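You operate a simulated robot arm through the tools that you are given. There is no shell and no other tool. Be economical: measure what you need, move in short steps, check, and stop when the job is done.

The job below is to be done with a simulated two-armed robot. You get a single attempt, and the scene is never put back.

TASK
Pick up the orange filter labelled "27" from the top of the fitting bench with one hand, pass it to the other hand and put it on the top of the green bench. Open the screen basket, fetch the blue rag ball from the inside of the screen basket and set it in the green bin, then shut the basket. Any order will do.
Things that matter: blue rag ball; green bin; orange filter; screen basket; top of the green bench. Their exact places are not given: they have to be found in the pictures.

The check looks at the end state, three seconds after you hand in, the way a careful person would. Anything else that was tipped, shoved, dropped, spilled or broken makes it a failure.

THE ROBOT
Two 7-joint arms with fingered hands on one trunk, on a base that drives. Base frame: it is fixed to the floor where the robot stands at the start and does not move with it; the origin is under the middle of the robot, x ahead of it, y to its left, z up; the surface under the hand at the start is at about z = 0.86. Readings come in m, rad, newtons and seconds.
The left shoulder is at the start at [0.069, 0.182, 1.147], the right one opposite. With the tool pointing down near the work surface each hand reaches from about 0.44 to 0.84 m from the robot's upright axis, wherever it stands, measured 20 degrees to its own side. Places, roughly: blue rag ball (6x5x5 cm) [-5.3, -2.7, 0.6]; green bin [-3.5, -6.75, 0.5]; screen basket [-5.4, -2.7, 0.6]; top of the green bench [-1.7, -0.5, 0.8]. Payload 3.8 kg a hand.
The tool frame of a hand sits at the grasp point between the pads (the TCP): z along the fingers, y along the line on which they close. The tips reach 0.03 m beyond it. The gripper opens to 0.104 m. The gripper's body begins 0.035 m behind the TCP. The gripper is a hand of 4 fingers: y runs from the thumb to the fingers, the wrist lies at [-0.017, -0.104, -0.178] in the tool frame, and closing takes about 1.5 s.
Orientation is told as [roll, pitch, yaw] about the base's x, y, z axes, in that order, counted from this pose: with the fingers straight down and the wrist toward the robot, the tool's x, y and z point along [0, 1, 0], [1, 0, 0] and [0, 0, -1] of the base frame.

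THE INTERFACE
- The arms move only by the tool arm_command. It takes "left_moves", "right_moves" or both (then of equal length, played together; a hand with none holds still); each is one flat list of numbers, 6 for each row, row after row: the shift along the tool's x, y, z in units of 150 mm (1.0 is 150 mm), then the turn, a rotation vector about the tool's x, y, z in units of 60 degrees (1.0 is 60 degrees). In form: [dx, dy, dz, wx, wy, wz, dx, dy, dz, wx, wy, wz, ...]. A call has 1 to 10 rows; each row is the pose to reach, as a shift and turn from the pose commanded when the call began, along the tool's axes at that moment. "left_grip" and "right_grip" are, for a hand that has rows, the finger opening in m, from 0 to 0.104, set as the call begins (left out, the last holds). A call with a number of a shift or a turn outside -1 to 1 is refused whole. Each row takes 0.2 s and may step no farther than 0.05 m and 0.15 rad from the row before; otherwise, or with a gripper value out of range, the whole call is refused. A pose out of reach is approached as far as the arm can. The call stops where the force on the tool passes 40 N (or 10 N more than at its start, if that is more) or the arm is blocked; 0.2 s more then pass. The fingers move at their own pace (about 0.072 m/s each) and stop on an object; they squeeze with about 23 N. The grip force told is the motor's: it shows also when the fingers shut on nothing. Time passes only in rows, and 0.2 s behind the last, so rows that repeat a pose let the fingers close. The reply holds the time, the measured pose of the TCP, the force on the tool along the base axes, the opening and the grip force, in the units named above and with some noise, with the torque about the TCP (base axes, N m) and any sound that the robot's microphone picked up.
- Cameras (640 x 400 px; columns grow to the right, rows downward): "scene" is now at [0.1659, -0.012, 1.3378]; the picture's right is [-0.14, -0.99, 0.00], its down [-0.47, 0.07, -0.88] and it looks along [0.87, -0.12, -0.47] (base axes); focal length 251 px, centre (320, 200). "left" rides on the left gripper at [-0.066, -0.09, -0.126] in its tool frame; the picture's right is [-0.78, -0.30, 0.56], its down [0.57, -0.70, 0.42] and it looks along [0.26, 0.65, 0.71] (tool axes); focal length 275 px, centre (320, 200). "right" rides on the right gripper at [0.066, -0.09, -0.126] in its tool frame; the picture's right is [-0.78, 0.30, -0.56], its down [-0.57, -0.70, 0.42] and it looks along [-0.27, 0.65, 0.71] (tool axes); focal length 275 px, centre (320, 200).
- camera(camera): a new picture of that camera. The clock stands still meanwhile.
- raise_lower(by): slides the trunk up (or, below 0, down) by that many m; the arms and the scene camera ride with it, the base frame stays. It gives what a move gives, with no picture.
- roll_base(legs): drives the robot by 1 to 6 legs, each [ahead, left, turn to the left] in m, m and rad, along the robot's own axes; the way and the turn of a leg run together, so that a leg with both is an arc; at most 1.5 m and 3.142 rad a leg. The arms and the cameras ride along, it lands a little off, and it stops where it bumps. It gives what a move gives.
- preshape(shape, hand): the hand has 4 fingers and takes this shape, open, in about a second: jaw (thumb against the fingers, like two jaws); tri (thumb and two fingers); tip (a fingertip pinch); poke (one finger out to press); point (the index stretched); flat (the hand flat); cup (the hand cupped); fist (a fist). The gripper value then closes the fingers along that shape, each until it touches; the sizes above hold for jaw. It gives what a move gives, with no picture.
- head_to(pan, tilt): turns the head with the scene camera to pan (to the left, within 1.501 rad either way) and tilt (down, from -0.506 to 1.204), counted from straight ahead of the robot. It gives what a move gives.
- locate(camera, pixels): for up to 12 pixels [column, row] of the newest picture of that camera ("zoom" is the newest enlarged one), the place [x, y, z] in the base frame of the surface seen there, good to about 0.002 m. The clock stands still meanwhile.
- zoom(camera, box): a new picture of the part [left, top, right, bottom] of that camera's present view, enlarged. The clock stands still meanwhile.
- close_job(): hands the job in; it is judged then, once.

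Keep the steps short. Do not move on a guess: measure, check each grasp and each placing, and mend mistakes. In all there are 110 turns and 88 pictures (those below and enlarged ones count). Leave the grippers open and the arms clear of the work at the hand-in unless told otherwise, and finish with a single line.

The tools are called after ">>>" as a command line: name --argument value ..., lists and objects as JSON in quotes. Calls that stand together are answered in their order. arm_command: Moves the arms, as the interface text tells. Its arguments: {"type":"object","properties":{"left_moves":{"type":"array","items":{"type":"number"}},"left_grip":{"type":"number"},"right_moves":{"type":"array","items":{"type":"number"}},"right_grip":{"type":"number"}},"required":[]} The other tools are called the same way: raise_lower (by) slides the trunk up or down; preshape (shape, hand) gives the hand a shape; roll_base (legs) drives the base; head_to (pan, tilt) turns the head that bears the scene camera; camera (camera) takes a picture; locate (camera, pixels) gives the place of the surface under pixels of a picture; zoom (camera, box) takes an enlarged picture of a part of a camera's view; close_job () hands the job in.

At the start:

```text
time: 0.0
left_ee_pos: [0.5741, 0.1645, 1.1407]
left_tool_rot: [0.0, 0.001, 0.002]
left_force: [0.0, 0.4, -0.2]
left_ft_torque: [0.01, -0.01, 0.0]
left_opening: 0.1038
left_finger_force: 0.1
left_shape: jaw
right_ee_pos: [0.4631, -0.2936, 1.2187]
right_tool_rot: [0.001, 0.0, 0.0]
right_force: [-0.2, 0.4, 0.6]
right_ft_torque: [-0.01, 0.03, 0.0]
right_opening: 0.1038
right_finger_force: 0.0
right_shape: jaw
trunk travel left (down, up): [-0.3, 0.456]
robot x, y, heading: [0.0017, -0.0, 0.005]
head pan, tilt: [-0.14, 0.492]
```

scene: 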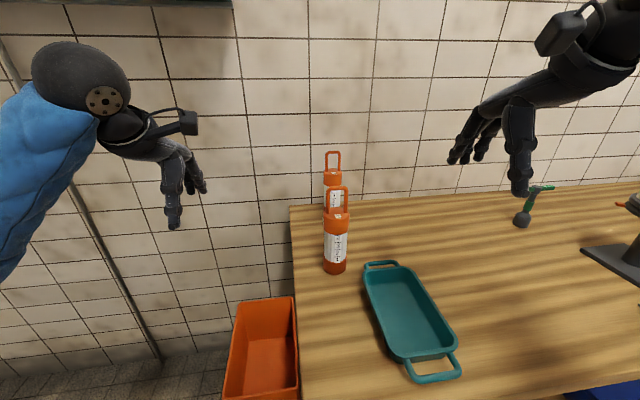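
right: 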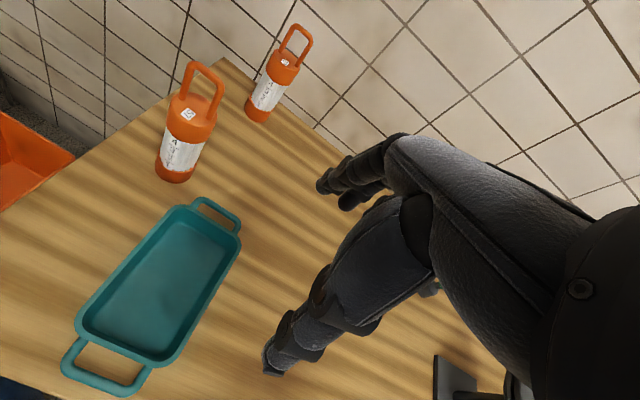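
left: 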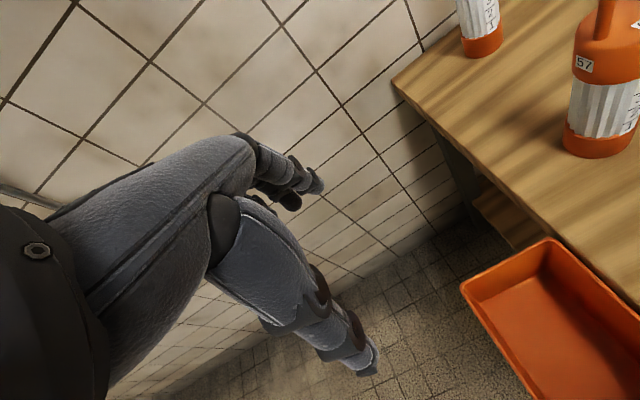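

I see two orange filters, near (336,240) and far (333,190). The left camera shows "57" on the near one. I'll zoom in to read the labels.

>>> zoom --camera "scene" --box '[280, 140, 400, 280]'

>>> zoom --camera "right" --box '[140, 10, 330, 200]'

>>> locate --camera "scene" --pixels '[[333, 153], [333, 172], [333, 200], [338, 190], [336, 222], [335, 250], [335, 268], [292, 207], [400, 300], [380, 240], [300, 380], [265, 340]]'

```text
2.86 times, centred on (340, 210) of scene
```

zoom: 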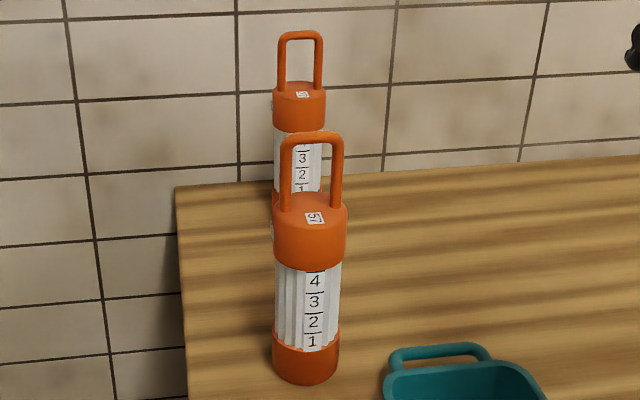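

```text
2.11 times, centred on (235, 105) of right
```

zoom: 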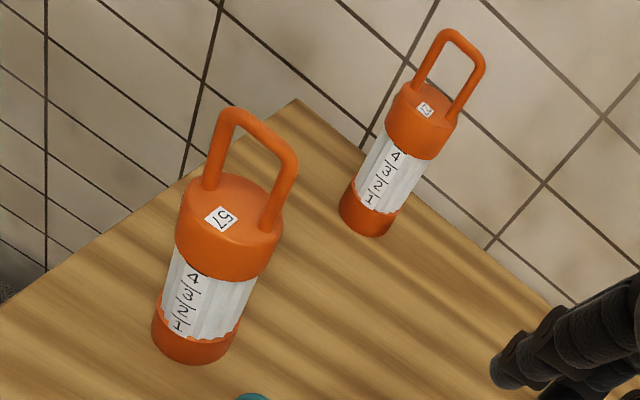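

```text
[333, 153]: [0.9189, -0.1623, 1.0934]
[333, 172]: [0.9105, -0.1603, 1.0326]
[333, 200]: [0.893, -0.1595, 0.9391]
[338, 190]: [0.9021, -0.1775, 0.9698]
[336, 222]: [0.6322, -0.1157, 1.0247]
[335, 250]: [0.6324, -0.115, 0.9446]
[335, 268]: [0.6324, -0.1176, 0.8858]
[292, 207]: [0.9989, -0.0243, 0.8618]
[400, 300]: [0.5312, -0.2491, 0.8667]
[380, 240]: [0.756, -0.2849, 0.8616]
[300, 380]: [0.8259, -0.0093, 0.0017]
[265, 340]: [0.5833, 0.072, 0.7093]
```

The near one is "57". I'll zoom further on the far one's label, and survey by turning the head.

>>> zoom --camera "right" --box '[260, 45, 310, 77]'

>>> zoom --camera "scene" --box '[318, 148, 350, 180]'

>>> locate --camera "right" --pixels '[[275, 70], [298, 72], [304, 35], [262, 100], [284, 62], [295, 30]]'

```text
12.50 times, centred on (285, 61) of right
```

zoom: 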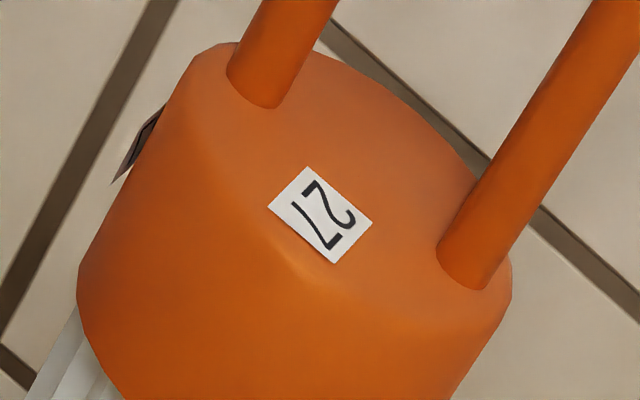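

```text
12.50 times, centred on (334, 164) of scene
```

zoom: 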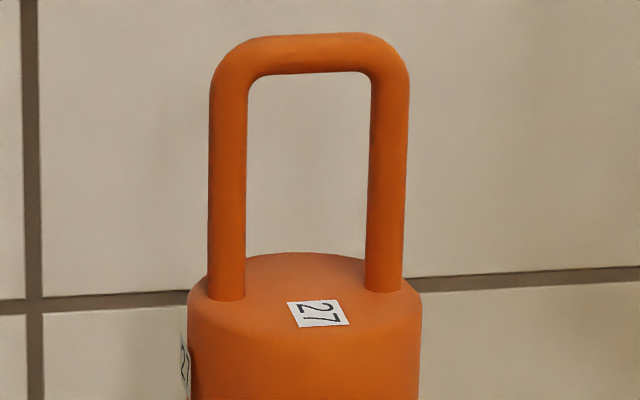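

```text
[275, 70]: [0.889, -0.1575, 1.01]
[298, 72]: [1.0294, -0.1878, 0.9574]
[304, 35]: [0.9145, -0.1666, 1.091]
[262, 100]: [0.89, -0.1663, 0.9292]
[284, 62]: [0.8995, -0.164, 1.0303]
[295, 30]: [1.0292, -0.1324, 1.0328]
```

The far filter is "27" (centre about x 0.91, y -0.163, handle top z≈1.10). I'll look down to see the bench's front edge and how far I can drive in.

>>> head_to --pan -0.3 --tilt 1.0

>>> camera --camera "scene"

>>> head_to --pan 1.45 --tilt 0.4

>>> camera --camera "scene"

>>> head_to --pan -1.45 --tilt 0.4

>>> camera --camera "scene"

```text
time: 0.9
left_ee_pos: [0.575, 0.1638, 1.1411]
left_tool_rot: [0.0, 0.001, 0.002]
left_force: [-0.8, 0.7, 0.9]
left_ft_torque: [0.03, 0.01, -0.03]
left_opening: 0.1035
left_finger_force: 0.0
left_shape: jaw
right_ee_pos: [0.4623, -0.2962, 1.2209]
right_tool_rot: [0.0, 0.0, 0.001]
right_force: [0.1, -0.2, 0.6]
right_ft_torque: [-0.01, 0.0, 0.01]
right_opening: 0.1039
right_finger_force: 0.1
right_shape: jaw
trunk travel left (down, up): [-0.3, 0.456]
robot x, y, heading: [-0.0015, 0.0004, 0.003]
head pan, tilt: [-0.3, 1.0]
```

```text
80 pictures are left
```

scene: 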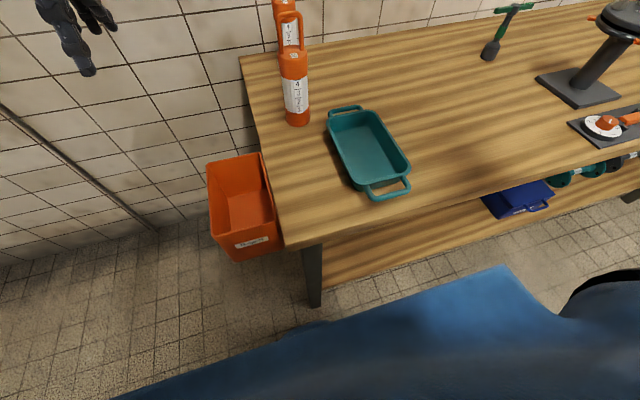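

```text
time: 2.7
left_ee_pos: [0.5738, 0.1642, 1.1418]
left_tool_rot: [0.001, 0.001, 0.001]
left_force: [-0.6, -0.2, 0.2]
left_ft_torque: [0.01, -0.03, 0.0]
left_opening: 0.1037
left_finger_force: 0.0
left_shape: jaw
right_ee_pos: [0.4616, -0.2944, 1.2204]
right_tool_rot: [0.0, 0.0, 0.0]
right_force: [-0.3, -0.2, 0.8]
right_ft_torque: [-0.02, 0.04, -0.01]
right_opening: 0.1038
right_finger_force: 0.1
right_shape: jaw
trunk travel left (down, up): [-0.3, 0.456]
robot x, y, heading: [-0.0029, -0.0017, 0.003]
head pan, tilt: [1.45, 0.4]
```

```text
79 pictures are left
```

scene: 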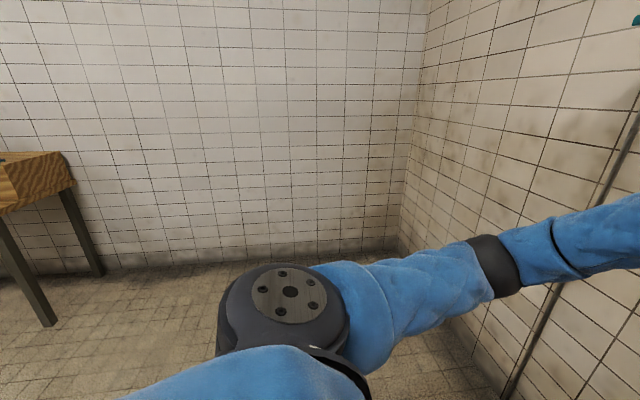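

```text
time: 5.2
left_ee_pos: [0.5741, 0.1633, 1.1416]
left_tool_rot: [-0.001, 0.0, 0.002]
left_force: [0.2, -0.1, 0.0]
left_ft_torque: [-0.02, -0.03, 0.02]
left_opening: 0.1035
left_finger_force: 0.0
left_shape: jaw
right_ee_pos: [0.4622, -0.2933, 1.2194]
right_tool_rot: [0.0, 0.001, -0.001]
right_force: [0.1, -0.3, -0.2]
right_ft_torque: [0.0, 0.02, 0.0]
right_opening: 0.1035
right_finger_force: 0.0
right_shape: jaw
trunk travel left (down, up): [-0.3, 0.456]
robot x, y, heading: [0.0003, -0.0006, 0.0]
head pan, tilt: [-1.45, 0.4]
```

```text
78 pictures are left
```

scene: 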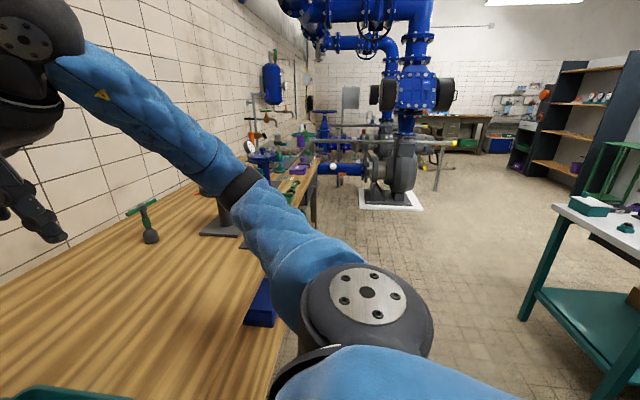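

The bench's front edge is near x≈0.37 and its left end near y≈-0.02. I'll raise the trunk so the arm passes above filter "57", then creep ahead 0.16 m.

>>> raise_lower --by 0.18

>>> roll_base --legs '[[0.15, 0.0, 0.0]]'

>>> head_to --pan -0.14 --tilt 0.55

>>> camera --camera "scene"

```text
time: 7.2
left_ee_pos: [0.5742, 0.1643, 1.3204]
left_tool_rot: [0.0, -0.002, 0.002]
left_force: [0.2, 1.4, -0.4]
left_ft_torque: [0.02, -0.03, 0.0]
left_opening: 0.1038
left_finger_force: 0.2
left_shape: jaw
right_ee_pos: [0.4635, -0.2943, 1.3996]
right_tool_rot: [0.0, 0.0, -0.001]
right_force: [0.1, -0.2, 0.6]
right_ft_torque: [0.02, -0.02, -0.01]
right_opening: 0.1039
right_finger_force: 0.1
right_shape: jaw
trunk travel left (down, up): [-0.48, 0.276]
robot x, y, heading: [0.0023, -0.0019, 0.001]
head pan, tilt: [-1.45, 0.4]
```

```text
time: 8.7
left_ee_pos: [0.644, 0.1542, 1.3225]
left_tool_rot: [-0.002, -0.003, -0.03]
left_force: [-0.3, 0.5, -0.8]
left_ft_torque: [-0.02, 0.04, -0.01]
left_opening: 0.1037
left_finger_force: 0.0
left_shape: jaw
right_ee_pos: [0.5191, -0.3001, 1.4003]
right_tool_rot: [-0.001, -0.002, -0.029]
right_force: [-0.1, -0.5, 0.4]
right_ft_torque: [-0.02, 0.02, -0.02]
right_opening: 0.1036
right_finger_force: 0.1
right_shape: jaw
trunk travel left (down, up): [-0.48, 0.276]
robot x, y, heading: [0.0659, 0.0081, -0.032]
head pan, tilt: [-1.45, 0.4]
stopped in leg 1: the robot was blocked; the commanded pose is now the measured one
```

```text
time: 10.1
left_ee_pos: [0.6421, 0.1542, 1.3225]
left_tool_rot: [0.0, -0.001, -0.029]
left_force: [0.6, 0.1, 0.2]
left_ft_torque: [-0.02, 0.02, 0.02]
left_opening: 0.104
left_finger_force: 0.1
left_shape: jaw
right_ee_pos: [0.5171, -0.3001, 1.4011]
right_tool_rot: [0.001, -0.005, -0.031]
right_force: [0.1, 0.9, 0.2]
right_ft_torque: [-0.03, -0.03, 0.04]
right_opening: 0.104
right_finger_force: 0.0
right_shape: jaw
trunk travel left (down, up): [-0.48, 0.276]
robot x, y, heading: [0.0638, 0.0065, -0.031]
head pan, tilt: [-0.14, 0.55]
```

```text
77 pictures are left
```

scene: 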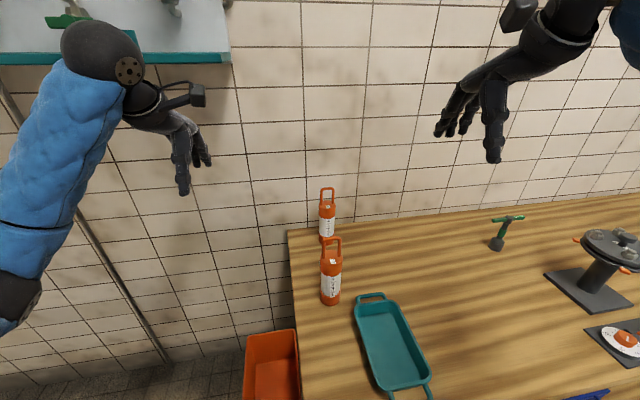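

I was blocked at x≈0.065 against the bench. I'll check that nothing shifted by locating the filters again, with a zoom on both.

>>> zoom --camera "scene" --box '[288, 180, 368, 250]'

>>> locate --camera "scene" --pixels '[[326, 190], [321, 198], [333, 198], [327, 206], [332, 240], [332, 264], [332, 292], [289, 231], [395, 300]]'

```text
5.71 times, centred on (328, 215) of scene
```

zoom: 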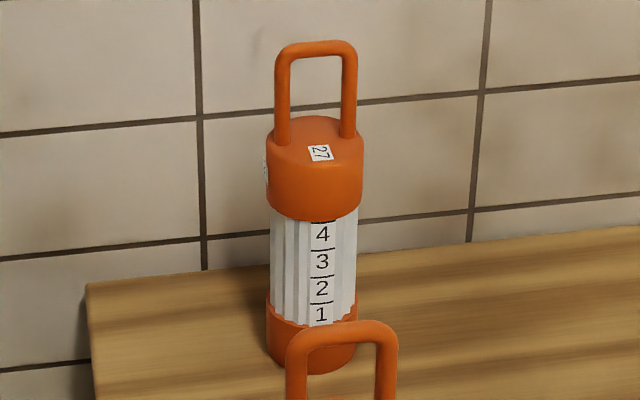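

```text
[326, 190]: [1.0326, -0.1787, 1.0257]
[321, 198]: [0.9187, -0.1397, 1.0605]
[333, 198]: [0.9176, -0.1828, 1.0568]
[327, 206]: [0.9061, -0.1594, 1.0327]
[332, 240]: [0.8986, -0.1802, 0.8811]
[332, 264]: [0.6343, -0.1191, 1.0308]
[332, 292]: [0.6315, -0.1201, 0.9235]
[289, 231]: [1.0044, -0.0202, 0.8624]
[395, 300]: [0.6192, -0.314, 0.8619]
```

Nothing moved: filter "27" handle legs are at x≈0.92, y -0.140 and -0.183. The arm will reach better with the hand tilted forward about 35°, so I'll turn the right hand that way and shift it toward the filter, staying high.

>>> arm_command --right_moves '[0.16, 0.16, 0, -0.0972, 0, 0, 0.33, 0.33, 0, -0.1944, 0, 0, 0.5, 0.5, 0, -0.2917, 0, 0, 0.67, 0.67, 0, -0.3889, 0, 0, 0.83, 0.83, 0, -0.4861, 0, 0, 0.99, 1.0, 0, -0.5833, 0, 0, 0.99, 1.0, 0, -0.5833, 0, 0]' --right_grip 0.104

```text
time: 11.7
left_ee_pos: [0.6411, 0.1522, 1.3232]
left_tool_rot: [0.001, -0.005, -0.03]
left_force: [0.2, 0.4, -0.7]
left_ft_torque: [0.0, -0.01, 0.01]
left_opening: 0.1036
left_finger_force: 0.0
left_shape: jaw
right_ee_pos: [0.6712, -0.1566, 1.4028]
right_tool_rot: [-0.001, -0.615, -0.03]
right_force: [0.0, 0.3, -0.6]
right_ft_torque: [0.02, 0.01, 0.03]
right_opening: 0.1038
right_finger_force: 0.1
right_shape: jaw
trunk travel left (down, up): [-0.48, 0.276]
robot x, y, heading: [0.065, 0.0073, -0.027]
head pan, tilt: [-0.14, 0.55]
```

The hand is tilted as wanted. I'll lower the trunk 0.08 to keep the shoulder level with the wrist, then approach along the tool axis.

>>> raise_lower --by -0.08

>>> arm_command --right_moves '[0, 0.12, 0.24, 0, 0, 0, 0, 0.24, 0.49, 0, 0, 0, 0, 0.36, 0.73, 0, 0, 0, 0.01, 0.47, 0.97, 0, 0, 0, 0.01, 0.47, 0.97, 0, 0, 0]'

>>> camera --camera "right"

>>> camera --camera "scene"

```text
time: 12.9
left_ee_pos: [0.6412, 0.1542, 1.2433]
left_tool_rot: [0.0, -0.005, -0.03]
left_force: [-0.3, 0.0, -0.1]
left_ft_torque: [0.03, 0.02, -0.01]
left_opening: 0.1035
left_finger_force: 0.0
left_shape: jaw
right_ee_pos: [0.671, -0.1559, 1.3231]
right_tool_rot: [0.0, -0.614, -0.029]
right_force: [0.2, -0.2, 0.4]
right_ft_torque: [-0.02, -0.03, -0.02]
right_opening: 0.1038
right_finger_force: 0.1
right_shape: jaw
trunk travel left (down, up): [-0.4, 0.356]
robot x, y, heading: [0.065, 0.0076, -0.033]
head pan, tilt: [-0.14, 0.55]
```

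```text
time: 14.1
left_ee_pos: [0.6414, 0.1536, 1.2433]
left_tool_rot: [-0.001, -0.002, -0.029]
left_force: [0.9, -0.2, 0.9]
left_ft_torque: [0.0, -0.01, -0.01]
left_opening: 0.1038
left_finger_force: 0.0
left_shape: jaw
right_ee_pos: [0.8139, -0.1602, 1.2434]
right_tool_rot: [-0.001, -0.614, -0.031]
right_force: [0.9, 0.1, 0.8]
right_ft_torque: [-0.01, 0.02, 0.02]
right_opening: 0.1039
right_finger_force: 0.2
right_shape: jaw
trunk travel left (down, up): [-0.4, 0.356]
robot x, y, heading: [0.061, 0.0093, -0.028]
head pan, tilt: [-0.14, 0.55]
```

```text
75 pictures are left
```

right: 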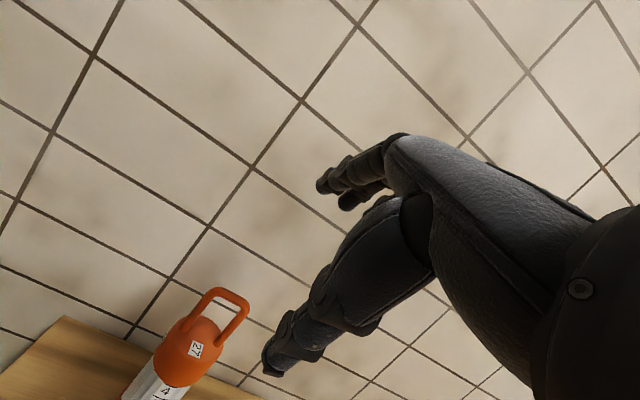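

```text
74 pictures are left
```

scene: 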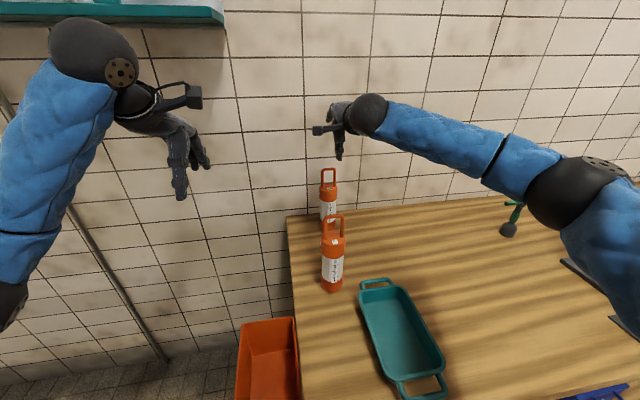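

The approach line looks right (handle at (222,310) in the right view, straight ahead below the fingers). I'll narrow the fingers to 0.075 and advance 0.14 along the tool axis.

>>> arm_command --right_moves '[0.01, 0, 0.24, 0, 0, 0, 0.015, 0, 0.48, 0, 0, 0, 0.015, 0, 0.72, 0, 0, 0, 0.015, 0, 0.9, 0, 0, 0, 0.015, 0, 0.9, 0, 0, 0]' --right_grip 0.075

>>> camera --camera "right"

>>> zoom --camera "scene" --box '[288, 140, 388, 240]'

```text
time: 15.3
left_ee_pos: [0.6422, 0.1539, 1.2415]
left_tool_rot: [-0.001, -0.003, -0.03]
left_force: [0.2, 0.0, 0.0]
left_ft_torque: [-0.01, 0.03, 0.01]
left_opening: 0.1037
left_finger_force: 0.1
left_shape: jaw
right_ee_pos: [0.8893, -0.1597, 1.1331]
right_tool_rot: [0.0, -0.614, -0.03]
right_force: [0.3, -0.2, -0.2]
right_ft_torque: [-0.01, 0.02, -0.01]
right_opening: 0.0754
right_finger_force: 0.0
right_shape: jaw
trunk travel left (down, up): [-0.4, 0.356]
robot x, y, heading: [0.0626, 0.0044, -0.029]
head pan, tilt: [-0.14, 0.55]
```

```text
73 pictures are left
```

right: 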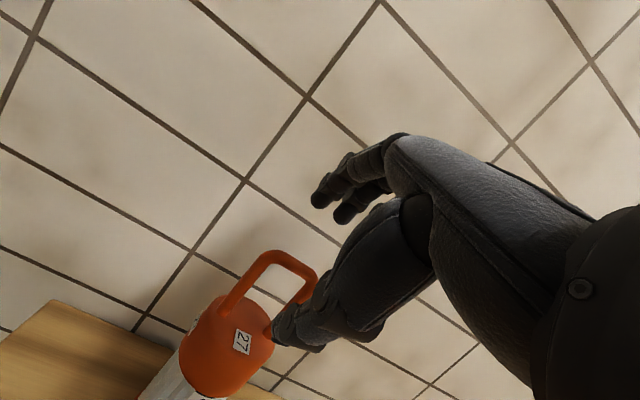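

```text
4.00 times, centred on (338, 190) of scene
```

zoom: 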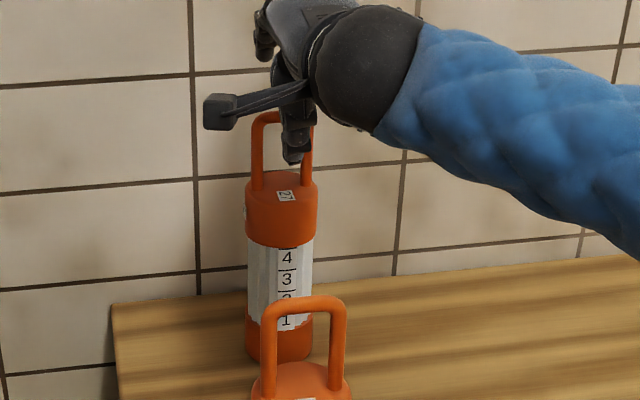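

The thumb tip is near the handle's front at about (283,330) in the right view. I'll measure thumb tip, fingertip and handle points.

>>> locate --camera "right" --pixels '[[283, 325], [290, 338], [320, 195], [343, 210], [270, 255], [298, 265], [240, 300], [245, 340]]'

>>> zoom --camera "right" --box '[160, 140, 400, 380]'

```text
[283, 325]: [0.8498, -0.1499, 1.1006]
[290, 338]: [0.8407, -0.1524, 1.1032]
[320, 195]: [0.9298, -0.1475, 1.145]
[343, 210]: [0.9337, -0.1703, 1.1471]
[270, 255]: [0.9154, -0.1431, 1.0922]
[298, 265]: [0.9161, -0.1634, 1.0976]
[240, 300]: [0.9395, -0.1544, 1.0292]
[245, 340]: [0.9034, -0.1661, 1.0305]
```

```text
1.67 times, centred on (280, 260) of right
```

zoom: 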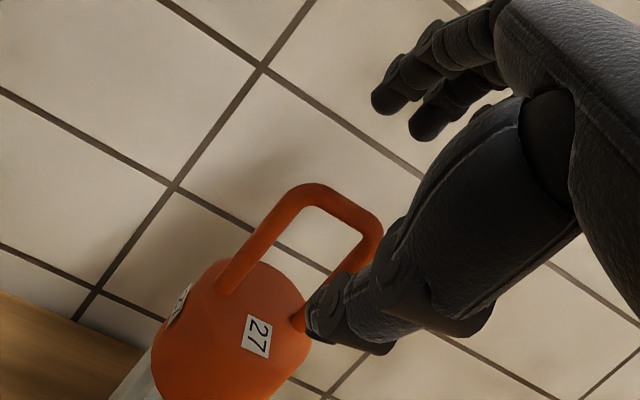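

The bar lies 0.05 m ahead along the tool axis and 0.002 off sideways. I'll advance 0.05 and check.

>>> arm_command --right_moves '[0, 0.01, 0.17, 0, 0, 0, 0, 0.01, 0.34, 0, 0, 0, 0, 0.01, 0.34, 0, 0, 0]'

>>> zoom --camera "right" --box '[160, 140, 400, 380]'

```text
time: 16.1
left_ee_pos: [0.6424, 0.1549, 1.2423]
left_tool_rot: [-0.003, -0.001, -0.03]
left_force: [-0.1, 0.1, 0.3]
left_ft_torque: [-0.02, -0.02, 0.03]
left_opening: 0.1035
left_finger_force: 0.0
left_shape: jaw
right_ee_pos: [0.9049, -0.162, 1.0974]
right_tool_rot: [-0.001, -0.615, -0.029]
right_force: [-0.5, 0.8, -0.3]
right_ft_torque: [0.02, 0.01, -0.01]
right_opening: 0.0753
right_finger_force: 0.0
right_shape: jaw
right hand out of reach, approached as far as the arm can: row 2, 3
trunk travel left (down, up): [-0.4, 0.356]
robot x, y, heading: [0.064, 0.0066, -0.027]
head pan, tilt: [-0.14, 0.55]
```

```text
1.67 times, centred on (280, 260) of right
```

zoom: 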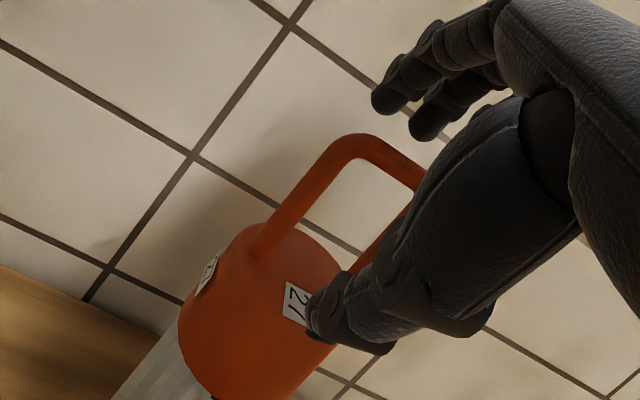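

The arm is at its reach limit, about 1 cm short. I'll tilt the hand 10° more to gain reach and re-command the last centimetre.

>>> arm_command --right_moves '[0, 0, 0, -0.09, 0, 0, 0, 0.0, 0.0, -0.18, 0, 0, 0, 0.0, 0.0, -0.18, 0, 0]'

```text
time: 16.9
left_ee_pos: [0.641, 0.1538, 1.2423]
left_tool_rot: [-0.001, -0.002, -0.03]
left_force: [0.0, 0.5, 0.0]
left_ft_torque: [0.0, -0.02, -0.01]
left_opening: 0.1041
left_finger_force: 0.0
left_shape: jaw
right_ee_pos: [0.9098, -0.1642, 1.0965]
right_tool_rot: [-0.003, -0.795, -0.029]
right_force: [-0.7, 0.2, -0.7]
right_ft_torque: [0.0, 0.03, -0.02]
right_opening: 0.0754
right_finger_force: 0.1
right_shape: jaw
right hand out of reach, approached as far as the arm can: row 2, 3
trunk travel left (down, up): [-0.4, 0.356]
robot x, y, heading: [0.0628, 0.01, -0.03]
head pan, tilt: [-0.14, 0.55]
```

The bar is now about 4 mm off-centre and 1 cm beyond the TCP, well within the fingers. I'll close.

>>> arm_command --right_moves '[0, 0, 0, 0, 0, 0, 0, 0, 0, 0, 0, 0, 0, 0, 0, 0, 0, 0, 0, 0, 0, 0, 0, 0, 0, 0, 0, 0, 0, 0, 0, 0, 0, 0, 0, 0, 0, 0, 0, 0, 0, 0, 0, 0, 0, 0, 0, 0]' --right_grip 0.0

>>> zoom --camera "right" --box '[160, 140, 400, 380]'

>>> zoom --camera "scene" --box '[288, 140, 388, 240]'

```text
time: 18.7
left_ee_pos: [0.6416, 0.1545, 1.2422]
left_tool_rot: [0.002, -0.003, -0.031]
left_force: [0.0, 0.9, 0.0]
left_ft_torque: [-0.03, -0.01, 0.01]
left_opening: 0.1037
left_finger_force: 0.0
left_shape: jaw
right_ee_pos: [0.9095, -0.1647, 1.0971]
right_tool_rot: [-0.001, -0.796, -0.029]
right_force: [0.1, -0.7, 0.2]
right_ft_torque: [-0.01, 0.02, 0.01]
right_opening: 0.0
right_finger_force: 23.3
right_shape: jaw
trunk travel left (down, up): [-0.4, 0.356]
robot x, y, heading: [0.0669, 0.0045, -0.027]
head pan, tilt: [-0.14, 0.55]
```

```text
1.67 times, centred on (280, 260) of right
```

zoom: 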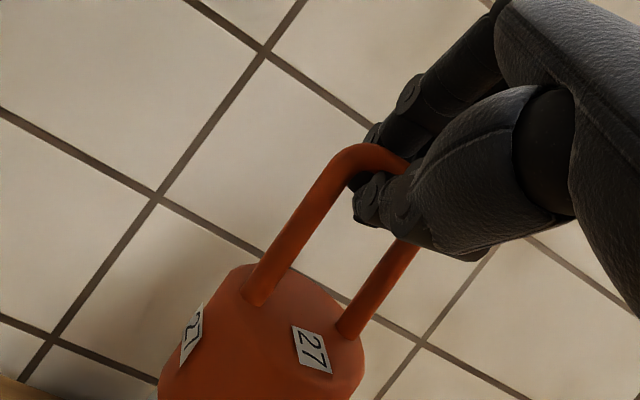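

```text
4.00 times, centred on (338, 190) of scene
```

zoom: 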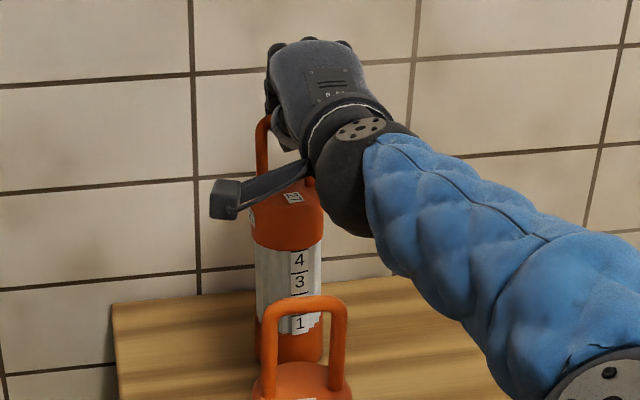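

The fingers closed fully: they seem to have closed round the bar like a hook. I'll raise the trunk a little and see whether the filter follows.

>>> raise_lower --by 0.03

>>> zoom --camera "right" --box '[160, 140, 400, 380]'

>>> zoom --camera "scene" --box '[268, 130, 418, 280]'

```text
time: 19.5
left_ee_pos: [0.6429, 0.1539, 1.2716]
left_tool_rot: [-0.001, -0.003, -0.03]
left_force: [-0.1, 0.3, -0.1]
left_ft_torque: [-0.01, -0.02, -0.02]
left_opening: 0.104
left_finger_force: 0.1
left_shape: jaw
right_ee_pos: [0.9074, -0.1655, 1.132]
right_tool_rot: [0.002, -0.81, -0.029]
right_force: [0.4, 1.0, -2.3]
right_ft_torque: [0.0, -0.04, -0.02]
right_opening: 0.0
right_finger_force: 23.0
right_shape: jaw
trunk travel left (down, up): [-0.43, 0.326]
robot x, y, heading: [0.0669, 0.0041, -0.031]
head pan, tilt: [-0.14, 0.55]
```

```text
1.67 times, centred on (280, 260) of right
```

zoom: 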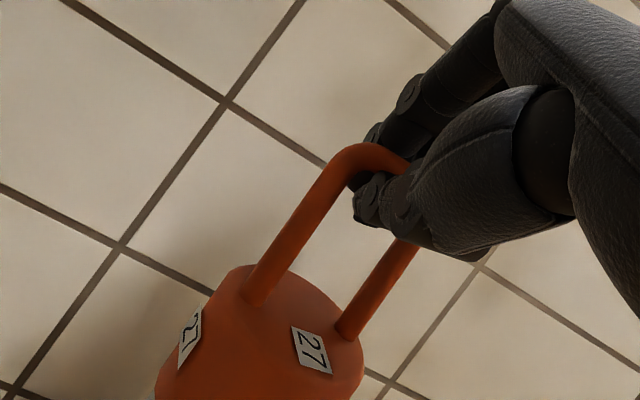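

```text
2.67 times, centred on (343, 205) of scene
```

zoom: 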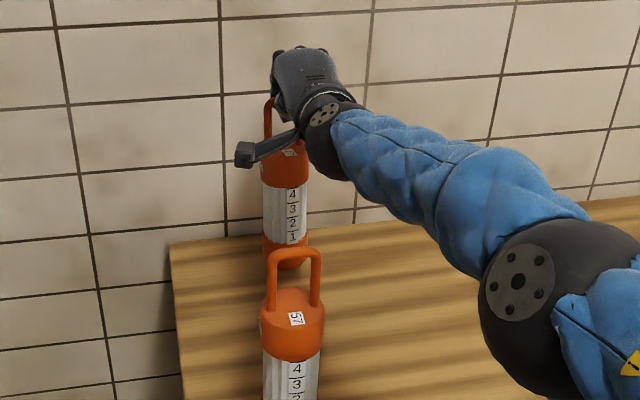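

The filter is lifted cleanly and hangs upright in the hand. I'll raise it with the arm (up and a little back) to clear the "57" filter before backing off.

>>> arm_command --right_moves '[0, 0.075, -0.15, 0, 0, 0, 0, 0.15, -0.3, 0, 0, 0, 0, 0.22, -0.44, 0, 0, 0, 0, 0.3, -0.6, 0, 0, 0, 0, 0.37, -0.74, 0, 0, 0, 0, 0.446, -0.885, 0, 0, 0]'

>>> arm_command --right_moves '[0, 0.075, -0.15, 0, 0, 0, 0, 0.15, -0.3, 0, 0, 0, 0, 0.22, -0.44, 0, 0, 0, 0, 0.3, -0.6, 0, 0, 0, 0, 0.37, -0.74, 0, 0, 0, 0, 0.446, -0.885, 0, 0, 0]'

>>> camera --camera "scene"

```text
time: 20.9
left_ee_pos: [0.6419, 0.154, 1.2714]
left_tool_rot: [0.001, -0.003, -0.031]
left_force: [-0.4, 0.4, 0.0]
left_ft_torque: [-0.04, 0.02, -0.01]
left_opening: 0.1038
left_finger_force: 0.1
left_shape: jaw
right_ee_pos: [0.8567, -0.1646, 1.2714]
right_tool_rot: [0.0, -0.81, -0.028]
right_force: [-0.1, -1.1, -1.6]
right_ft_torque: [-0.01, 0.03, 0.05]
right_opening: 0.0
right_finger_force: 23.4
right_shape: jaw
trunk travel left (down, up): [-0.43, 0.326]
robot x, y, heading: [0.0644, 0.0092, -0.031]
head pan, tilt: [-0.14, 0.55]
```

```text
time: 22.3
left_ee_pos: [0.6425, 0.1535, 1.273]
left_tool_rot: [0.0, -0.003, -0.03]
left_force: [-0.2, 0.0, 0.0]
left_ft_torque: [-0.01, 0.01, 0.0]
left_opening: 0.104
left_finger_force: 0.0
left_shape: jaw
right_ee_pos: [0.8063, -0.1623, 1.4121]
right_tool_rot: [0.0, -0.811, -0.028]
right_force: [0.2, 0.1, -1.4]
right_ft_torque: [-0.01, 0.0, -0.05]
right_opening: 0.0001
right_finger_force: 22.9
right_shape: jaw
trunk travel left (down, up): [-0.43, 0.326]
robot x, y, heading: [0.0605, 0.0071, -0.028]
head pan, tilt: [-0.14, 0.55]
```

```text
65 pictures are left
```

scene: 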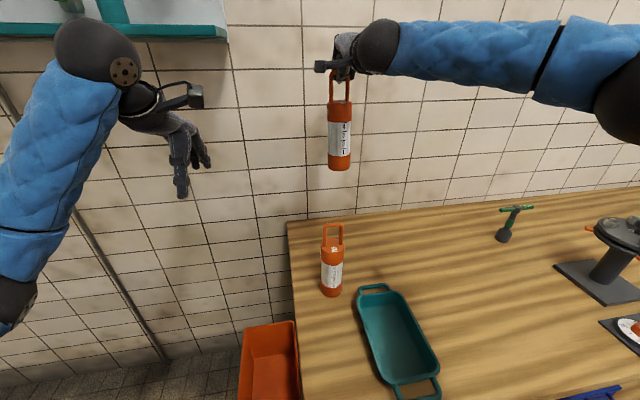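

The filter hangs about 8 cm higher than the top of "57". I'll back the base straight away from the bench by 0.5 m, then look behind.

>>> roll_base --legs '[[-0.45, 0, 0]]'

>>> head_to --pan -1.5 --tilt 0.5

>>> camera --camera "scene"

```text
time: 24.9
left_ee_pos: [0.2029, 0.1675, 1.2721]
left_tool_rot: [0.001, -0.003, -0.032]
left_force: [0.0, 0.2, 1.1]
left_ft_torque: [-0.03, -0.04, 0.02]
left_opening: 0.1036
left_finger_force: 0.1
left_shape: jaw
right_ee_pos: [0.368, -0.1516, 1.4121]
right_tool_rot: [-0.001, -0.812, -0.03]
right_force: [-0.1, 0.4, -1.3]
right_ft_torque: [0.03, -0.01, 0.02]
right_opening: 0.0
right_finger_force: 23.4
right_shape: jaw
trunk travel left (down, up): [-0.43, 0.326]
robot x, y, heading: [-0.3742, 0.0221, -0.036]
head pan, tilt: [-0.14, 0.55]
```

```text
time: 26.4
left_ee_pos: [0.2039, 0.1665, 1.2731]
left_tool_rot: [0.0, -0.002, -0.032]
left_force: [-0.3, 0.5, 0.3]
left_ft_torque: [0.02, 0.0, -0.02]
left_opening: 0.1037
left_finger_force: 0.0
left_shape: jaw
right_ee_pos: [0.3682, -0.1497, 1.4124]
right_tool_rot: [0.0, -0.81, -0.031]
right_force: [0.4, 0.1, -2.0]
right_ft_torque: [-0.01, 0.02, -0.01]
right_opening: 0.0
right_finger_force: 23.1
right_shape: jaw
trunk travel left (down, up): [-0.43, 0.326]
robot x, y, heading: [-0.3746, 0.0186, -0.029]
head pan, tilt: [-1.499, 0.499]
```

```text
64 pictures are left
```

scene: 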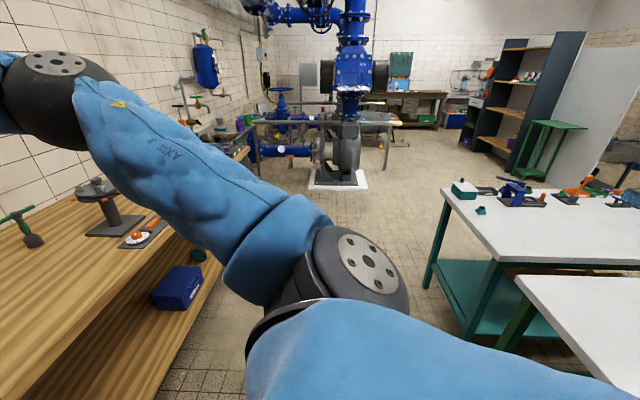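

Two white-topped, green-legged benches appear on the right. I'll measure their corners and turn the base to see them better.

>>> locate --camera "scene" --pixels '[[446, 190], [480, 250], [518, 275], [625, 385], [634, 275], [625, 220], [620, 262], [510, 190], [465, 190], [600, 320], [150, 340], [540, 370]]'

>>> roll_base --legs '[[-0.05, 0, -0.8], [0, 0, -0.77]]'

>>> head_to --pan -1.0 --tilt 0.45

>>> camera --camera "scene"

```text
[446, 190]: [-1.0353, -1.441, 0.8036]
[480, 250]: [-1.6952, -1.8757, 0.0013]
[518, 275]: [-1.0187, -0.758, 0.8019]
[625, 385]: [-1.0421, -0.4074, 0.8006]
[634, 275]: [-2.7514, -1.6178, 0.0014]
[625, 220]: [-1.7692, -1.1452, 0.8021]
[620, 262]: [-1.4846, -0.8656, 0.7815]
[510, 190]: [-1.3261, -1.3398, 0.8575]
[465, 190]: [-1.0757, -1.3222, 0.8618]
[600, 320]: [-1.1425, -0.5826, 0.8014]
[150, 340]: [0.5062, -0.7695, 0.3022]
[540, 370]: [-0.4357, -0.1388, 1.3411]
```

```text
time: 31.0
left_ee_pos: [-0.2762, -0.5361, 1.2726]
left_tool_rot: [0.001, 0.0, -1.604]
left_force: [-0.3, 0.1, 0.3]
left_ft_torque: [0.02, 0.03, 0.03]
left_opening: 0.1036
left_finger_force: 0.1
left_shape: jaw
right_ee_pos: [-0.5923, -0.7022, 1.4124]
right_tool_rot: [0.002, -0.81, -1.604]
right_force: [-0.3, 0.2, -1.0]
right_ft_torque: [0.0, 0.01, 0.04]
right_opening: 0.0002
right_finger_force: 22.7
right_shape: jaw
trunk travel left (down, up): [-0.43, 0.326]
robot x, y, heading: [-0.4174, 0.044, -1.598]
head pan, tilt: [-1.499, 0.499]
```

```text
time: 31.9
left_ee_pos: [-0.2742, -0.5373, 1.2726]
left_tool_rot: [0.0, -0.003, -1.604]
left_force: [0.8, -0.6, 0.9]
left_ft_torque: [0.02, 0.0, 0.01]
left_opening: 0.1039
left_finger_force: 0.0
left_shape: jaw
right_ee_pos: [-0.592, -0.7014, 1.4116]
right_tool_rot: [0.0, -0.81, -1.603]
right_force: [0.7, 0.0, -2.0]
right_ft_torque: [0.02, 0.0, -0.01]
right_opening: 0.0
right_finger_force: 23.2
right_shape: jaw
trunk travel left (down, up): [-0.43, 0.326]
robot x, y, heading: [-0.4191, 0.0451, -1.604]
head pan, tilt: [-1.0, 0.45]
```

```text
63 pictures are left
```

scene: 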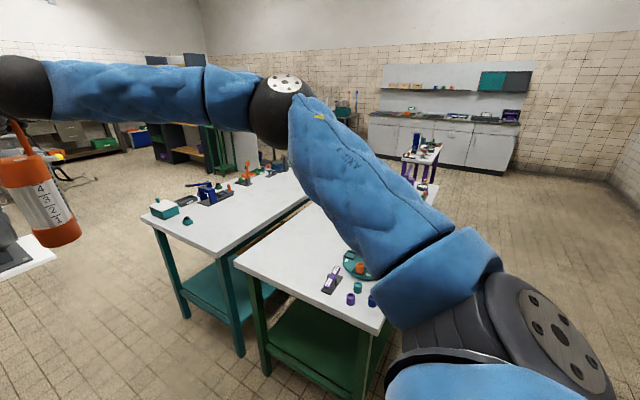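

The dark-green-legged bench is the nearer one: edge x≈-1.02, top z≈0.80, one corner at y≈-0.76, with a few small tools near its front end. I'll turn to face it and slide to be in front of it.

>>> roll_base --legs '[[0, 0, -0.78], [0, 0, -0.76], [0, 0.35, 0]]'

>>> head_to --pan 0.0 --tilt 0.6

>>> camera --camera "scene"

```text
time: 38.2
left_ee_pos: [-0.9957, -0.4703, 1.273]
left_tool_rot: [-0.001, -0.001, 3.139]
left_force: [0.2, -0.3, -0.1]
left_ft_torque: [-0.03, -0.01, 0.0]
left_opening: 0.1038
left_finger_force: 0.0
left_shape: jaw
right_ee_pos: [-1.1696, -0.1584, 1.4103]
right_tool_rot: [0.0, -0.811, 3.139]
right_force: [-0.2, 0.1, -1.7]
right_ft_torque: [-0.03, 0.04, 0.0]
right_opening: 0.0001
right_finger_force: 23.7
right_shape: jaw
trunk travel left (down, up): [-0.43, 0.326]
robot x, y, heading: [-0.4218, -0.3058, 3.133]
head pan, tilt: [-1.0, 0.45]
```

```text
time: 39.5
left_ee_pos: [-0.996, -0.4685, 1.274]
left_tool_rot: [0.0, -0.003, 3.139]
left_force: [0.4, 0.0, 0.8]
left_ft_torque: [0.04, 0.01, -0.01]
left_opening: 0.104
left_finger_force: 0.0
left_shape: jaw
right_ee_pos: [-1.17, -0.1566, 1.4111]
right_tool_rot: [-0.002, -0.811, 3.14]
right_force: [0.7, 0.6, -2.2]
right_ft_torque: [-0.01, 0.02, 0.01]
right_opening: 0.0003
right_finger_force: 23.4
right_shape: jaw
trunk travel left (down, up): [-0.43, 0.326]
robot x, y, heading: [-0.4219, -0.3045, 3.139]
head pan, tilt: [0.0, 0.6]
```

```text
62 pictures are left
```

scene: 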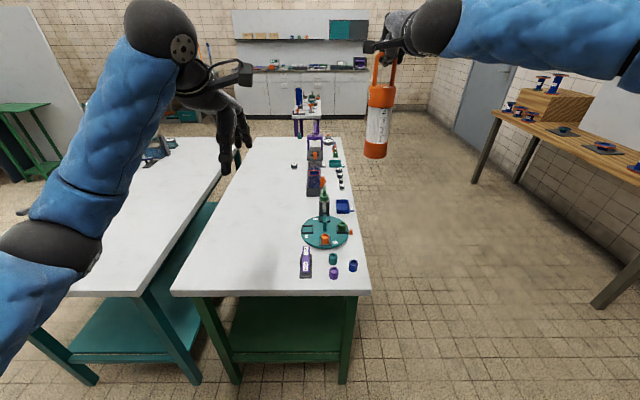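

The green bench's left strip is clear and the tools are on its right. I'll measure the free area and the filter's hang.

>>> locate --camera "scene" --pixels '[[174, 293], [368, 292], [245, 138], [240, 250], [250, 220], [305, 265], [310, 232], [290, 200], [377, 97], [377, 152], [384, 58], [377, 125]]'

>>> zoom --camera "scene" --box '[330, 0, 450, 170]'

```text
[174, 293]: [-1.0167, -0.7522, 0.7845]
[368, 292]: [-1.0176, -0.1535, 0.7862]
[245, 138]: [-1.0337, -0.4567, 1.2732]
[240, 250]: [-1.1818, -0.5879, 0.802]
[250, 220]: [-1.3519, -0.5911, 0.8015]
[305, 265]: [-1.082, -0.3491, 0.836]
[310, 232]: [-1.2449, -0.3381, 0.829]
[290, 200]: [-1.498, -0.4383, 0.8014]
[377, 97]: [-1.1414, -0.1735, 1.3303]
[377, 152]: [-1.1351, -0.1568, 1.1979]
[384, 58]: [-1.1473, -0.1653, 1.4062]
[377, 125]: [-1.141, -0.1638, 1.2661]
```

```text
2.35 times, centred on (390, 85) of scene
```

zoom: 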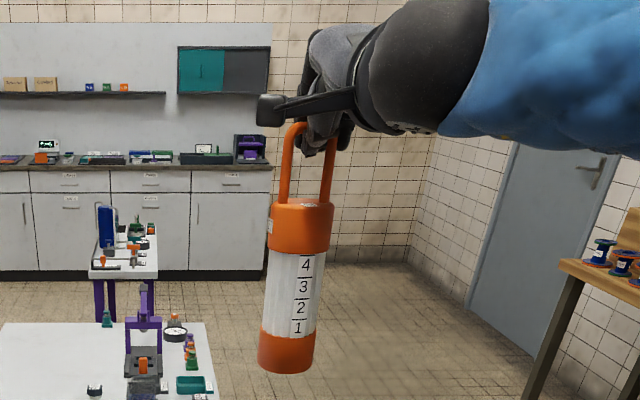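

The filter hangs plumb with its body around (-1.165,-0.165) and its bottom at z≈1.19. I'll shift the right hand 0.1 to the robot's left and start turning the left hand to point sideways toward the filter, while moving it forward.

>>> arm_command --right_moves '[0.11, 0, 0, 0, 0, 0, 0.22, 0, 0, 0, 0, 0, 0.33, 0, 0, 0, 0, 0, 0.44, 0, 0, 0, 0, 0, 0.55, 0, 0, 0, 0, 0, 0.67, 0, 0, 0, 0, 0]' --left_moves '[0, 0.16, 0, 0, -0.125, 0, 0, 0.33, 0, 0, -0.25, 0, 0, 0.5, 0, 0, -0.375, 0, 0, 0.67, 0, 0, -0.5, 0, 0, 0.83, 0, 0, -0.625, 0, 0, 1.0, 0, 0, -0.75, 0]' --left_grip 0.104

>>> arm_command --left_moves '[0, 0, 0, 0, -0.125, 0, 0, 0, 0, 0, -0.25, 0, 0, 0, 0, 0, -0.375, 0, 0, 0, 0, 0, -0.5, 0, 0, 0, 0, 0, -0.625, 0, 0, 0, 0, 0, -0.75, 0]'

>>> camera --camera "scene"

```text
time: 40.9
left_ee_pos: [-1.1462, -0.4704, 1.2712]
left_tool_rot: [-0.788, -0.002, 3.139]
left_force: [0.4, -0.4, 0.7]
left_ft_torque: [0.05, 0.01, -0.01]
left_opening: 0.1039
left_finger_force: 0.0
left_shape: jaw
right_ee_pos: [-1.1706, -0.2577, 1.4117]
right_tool_rot: [0.002, -0.811, 3.14]
right_force: [0.3, -0.1, -1.7]
right_ft_torque: [0.02, -0.02, 0.01]
right_opening: 0.0001
right_finger_force: 22.5
right_shape: jaw
trunk travel left (down, up): [-0.43, 0.326]
robot x, y, heading: [-0.4191, -0.3081, 3.138]
head pan, tilt: [0.0, 0.6]
```

```text
time: 42.3
left_ee_pos: [-1.146, -0.4682, 1.2726]
left_tool_rot: [-1.576, -0.001, 3.138]
left_force: [-0.3, 0.2, -0.7]
left_ft_torque: [-0.01, -0.01, -0.03]
left_opening: 0.1038
left_finger_force: 0.1
left_shape: jaw
right_ee_pos: [-1.1692, -0.2567, 1.4113]
right_tool_rot: [0.0, -0.809, 3.14]
right_force: [0.0, -1.4, -1.8]
right_ft_torque: [0.0, 0.02, -0.02]
right_opening: 0.0
right_finger_force: 23.3
right_shape: jaw
trunk travel left (down, up): [-0.43, 0.326]
robot x, y, heading: [-0.4196, -0.3056, 3.135]
head pan, tilt: [0.0, 0.6]
```

```text
60 pictures are left
```

scene: 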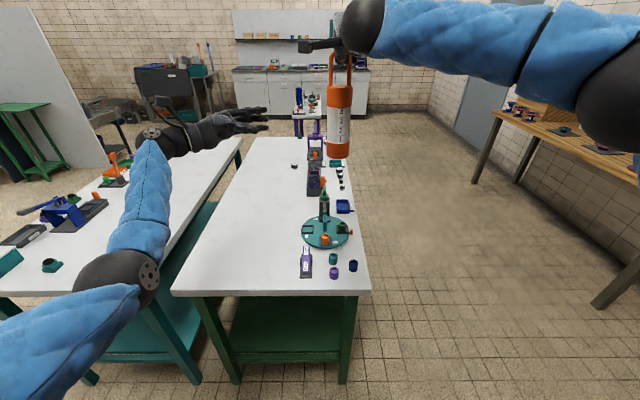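

The left hand points sideways at the filter. I'll check the left elbow's height before lowering anything, and the filter's position.

>>> locate --camera "scene" --pixels '[[115, 285], [140, 265], [150, 200], [160, 140], [250, 115], [264, 128], [340, 95], [338, 125], [337, 152], [342, 55], [195, 118], [60, 218]]'

```text
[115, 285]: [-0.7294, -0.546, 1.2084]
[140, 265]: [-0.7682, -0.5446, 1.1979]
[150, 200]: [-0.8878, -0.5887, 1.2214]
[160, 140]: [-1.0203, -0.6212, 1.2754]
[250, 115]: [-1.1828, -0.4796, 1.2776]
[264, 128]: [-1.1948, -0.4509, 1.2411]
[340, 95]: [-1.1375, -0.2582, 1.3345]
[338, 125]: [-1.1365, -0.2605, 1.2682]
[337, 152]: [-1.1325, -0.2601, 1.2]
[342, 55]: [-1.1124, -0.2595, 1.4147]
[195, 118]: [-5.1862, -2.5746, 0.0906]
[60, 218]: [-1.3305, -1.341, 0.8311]
```

The elbow is at z≈1.2, so lowering by 0.28 keeps everything above the benches. I'll slide left 0.3, putting the filter over the empty strip, and then lower the trunk 0.28.

>>> roll_base --legs '[[0, 0.3, 0]]'

>>> raise_lower --by -0.27

>>> camera --camera "scene"

```text
time: 44.3
left_ee_pos: [-1.1436, -0.776, 1.2724]
left_tool_rot: [-1.572, -0.003, -3.138]
left_force: [0.5, -0.3, 0.0]
left_ft_torque: [0.0, 0.04, 0.01]
left_opening: 0.1037
left_finger_force: 0.1
left_shape: jaw
right_ee_pos: [-1.1698, -0.5657, 1.411]
right_tool_rot: [-0.001, -0.81, -3.135]
right_force: [-0.6, 0.2, -2.1]
right_ft_torque: [-0.01, 0.0, -0.02]
right_opening: 0.0001
right_finger_force: 22.8
right_shape: jaw
trunk travel left (down, up): [-0.43, 0.326]
robot x, y, heading: [-0.4261, -0.6084, -3.138]
head pan, tilt: [0.0, 0.6]
```

```text
time: 47.1
left_ee_pos: [-1.1435, -0.7753, 1.0035]
left_tool_rot: [-1.572, -0.004, -3.14]
left_force: [-0.4, -0.6, -0.3]
left_ft_torque: [-0.01, 0.03, 0.01]
left_opening: 0.1039
left_finger_force: 0.0
left_shape: jaw
right_ee_pos: [-1.1702, -0.5639, 1.1425]
right_tool_rot: [0.001, -0.812, -3.139]
right_force: [0.2, -0.3, -1.2]
right_ft_torque: [-0.02, -0.04, 0.02]
right_opening: 0.0002
right_finger_force: 23.0
right_shape: jaw
trunk travel left (down, up): [-0.16, 0.596]
robot x, y, heading: [-0.4208, -0.6115, -3.136]
head pan, tilt: [0.0, 0.6]
```

```text
59 pictures are left
```

scene: 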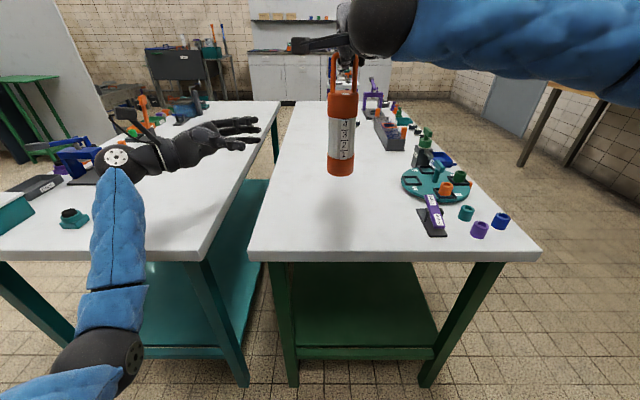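

The filter now hangs about 10 cm over the empty area. I'll measure the filter axis and the left fingers.

>>> locate --camera "scene" --pixels '[[342, 105], [341, 135], [341, 170], [328, 135], [356, 140], [257, 120], [260, 131], [257, 141], [215, 155], [343, 60], [340, 230], [150, 180]]'

>>> camera --camera "left"

```text
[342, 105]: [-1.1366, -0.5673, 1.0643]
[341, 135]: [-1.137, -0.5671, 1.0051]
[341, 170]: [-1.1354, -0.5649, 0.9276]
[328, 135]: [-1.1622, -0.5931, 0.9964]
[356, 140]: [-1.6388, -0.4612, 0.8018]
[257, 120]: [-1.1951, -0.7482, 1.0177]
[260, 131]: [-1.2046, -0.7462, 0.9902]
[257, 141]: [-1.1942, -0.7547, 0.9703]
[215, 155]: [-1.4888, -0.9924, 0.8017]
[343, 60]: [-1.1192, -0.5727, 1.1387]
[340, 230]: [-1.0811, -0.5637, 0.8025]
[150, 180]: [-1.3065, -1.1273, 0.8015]
```

```text
58 pictures are left
```

left: 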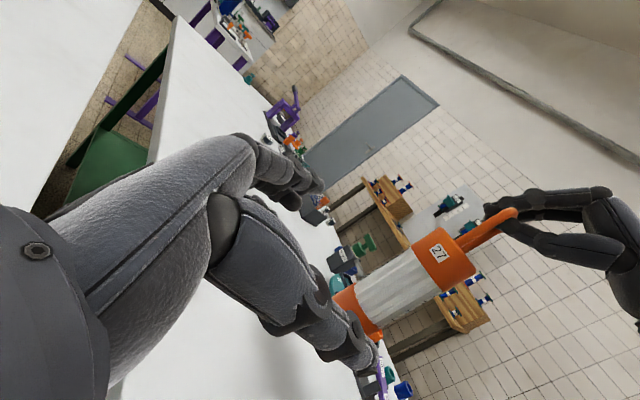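

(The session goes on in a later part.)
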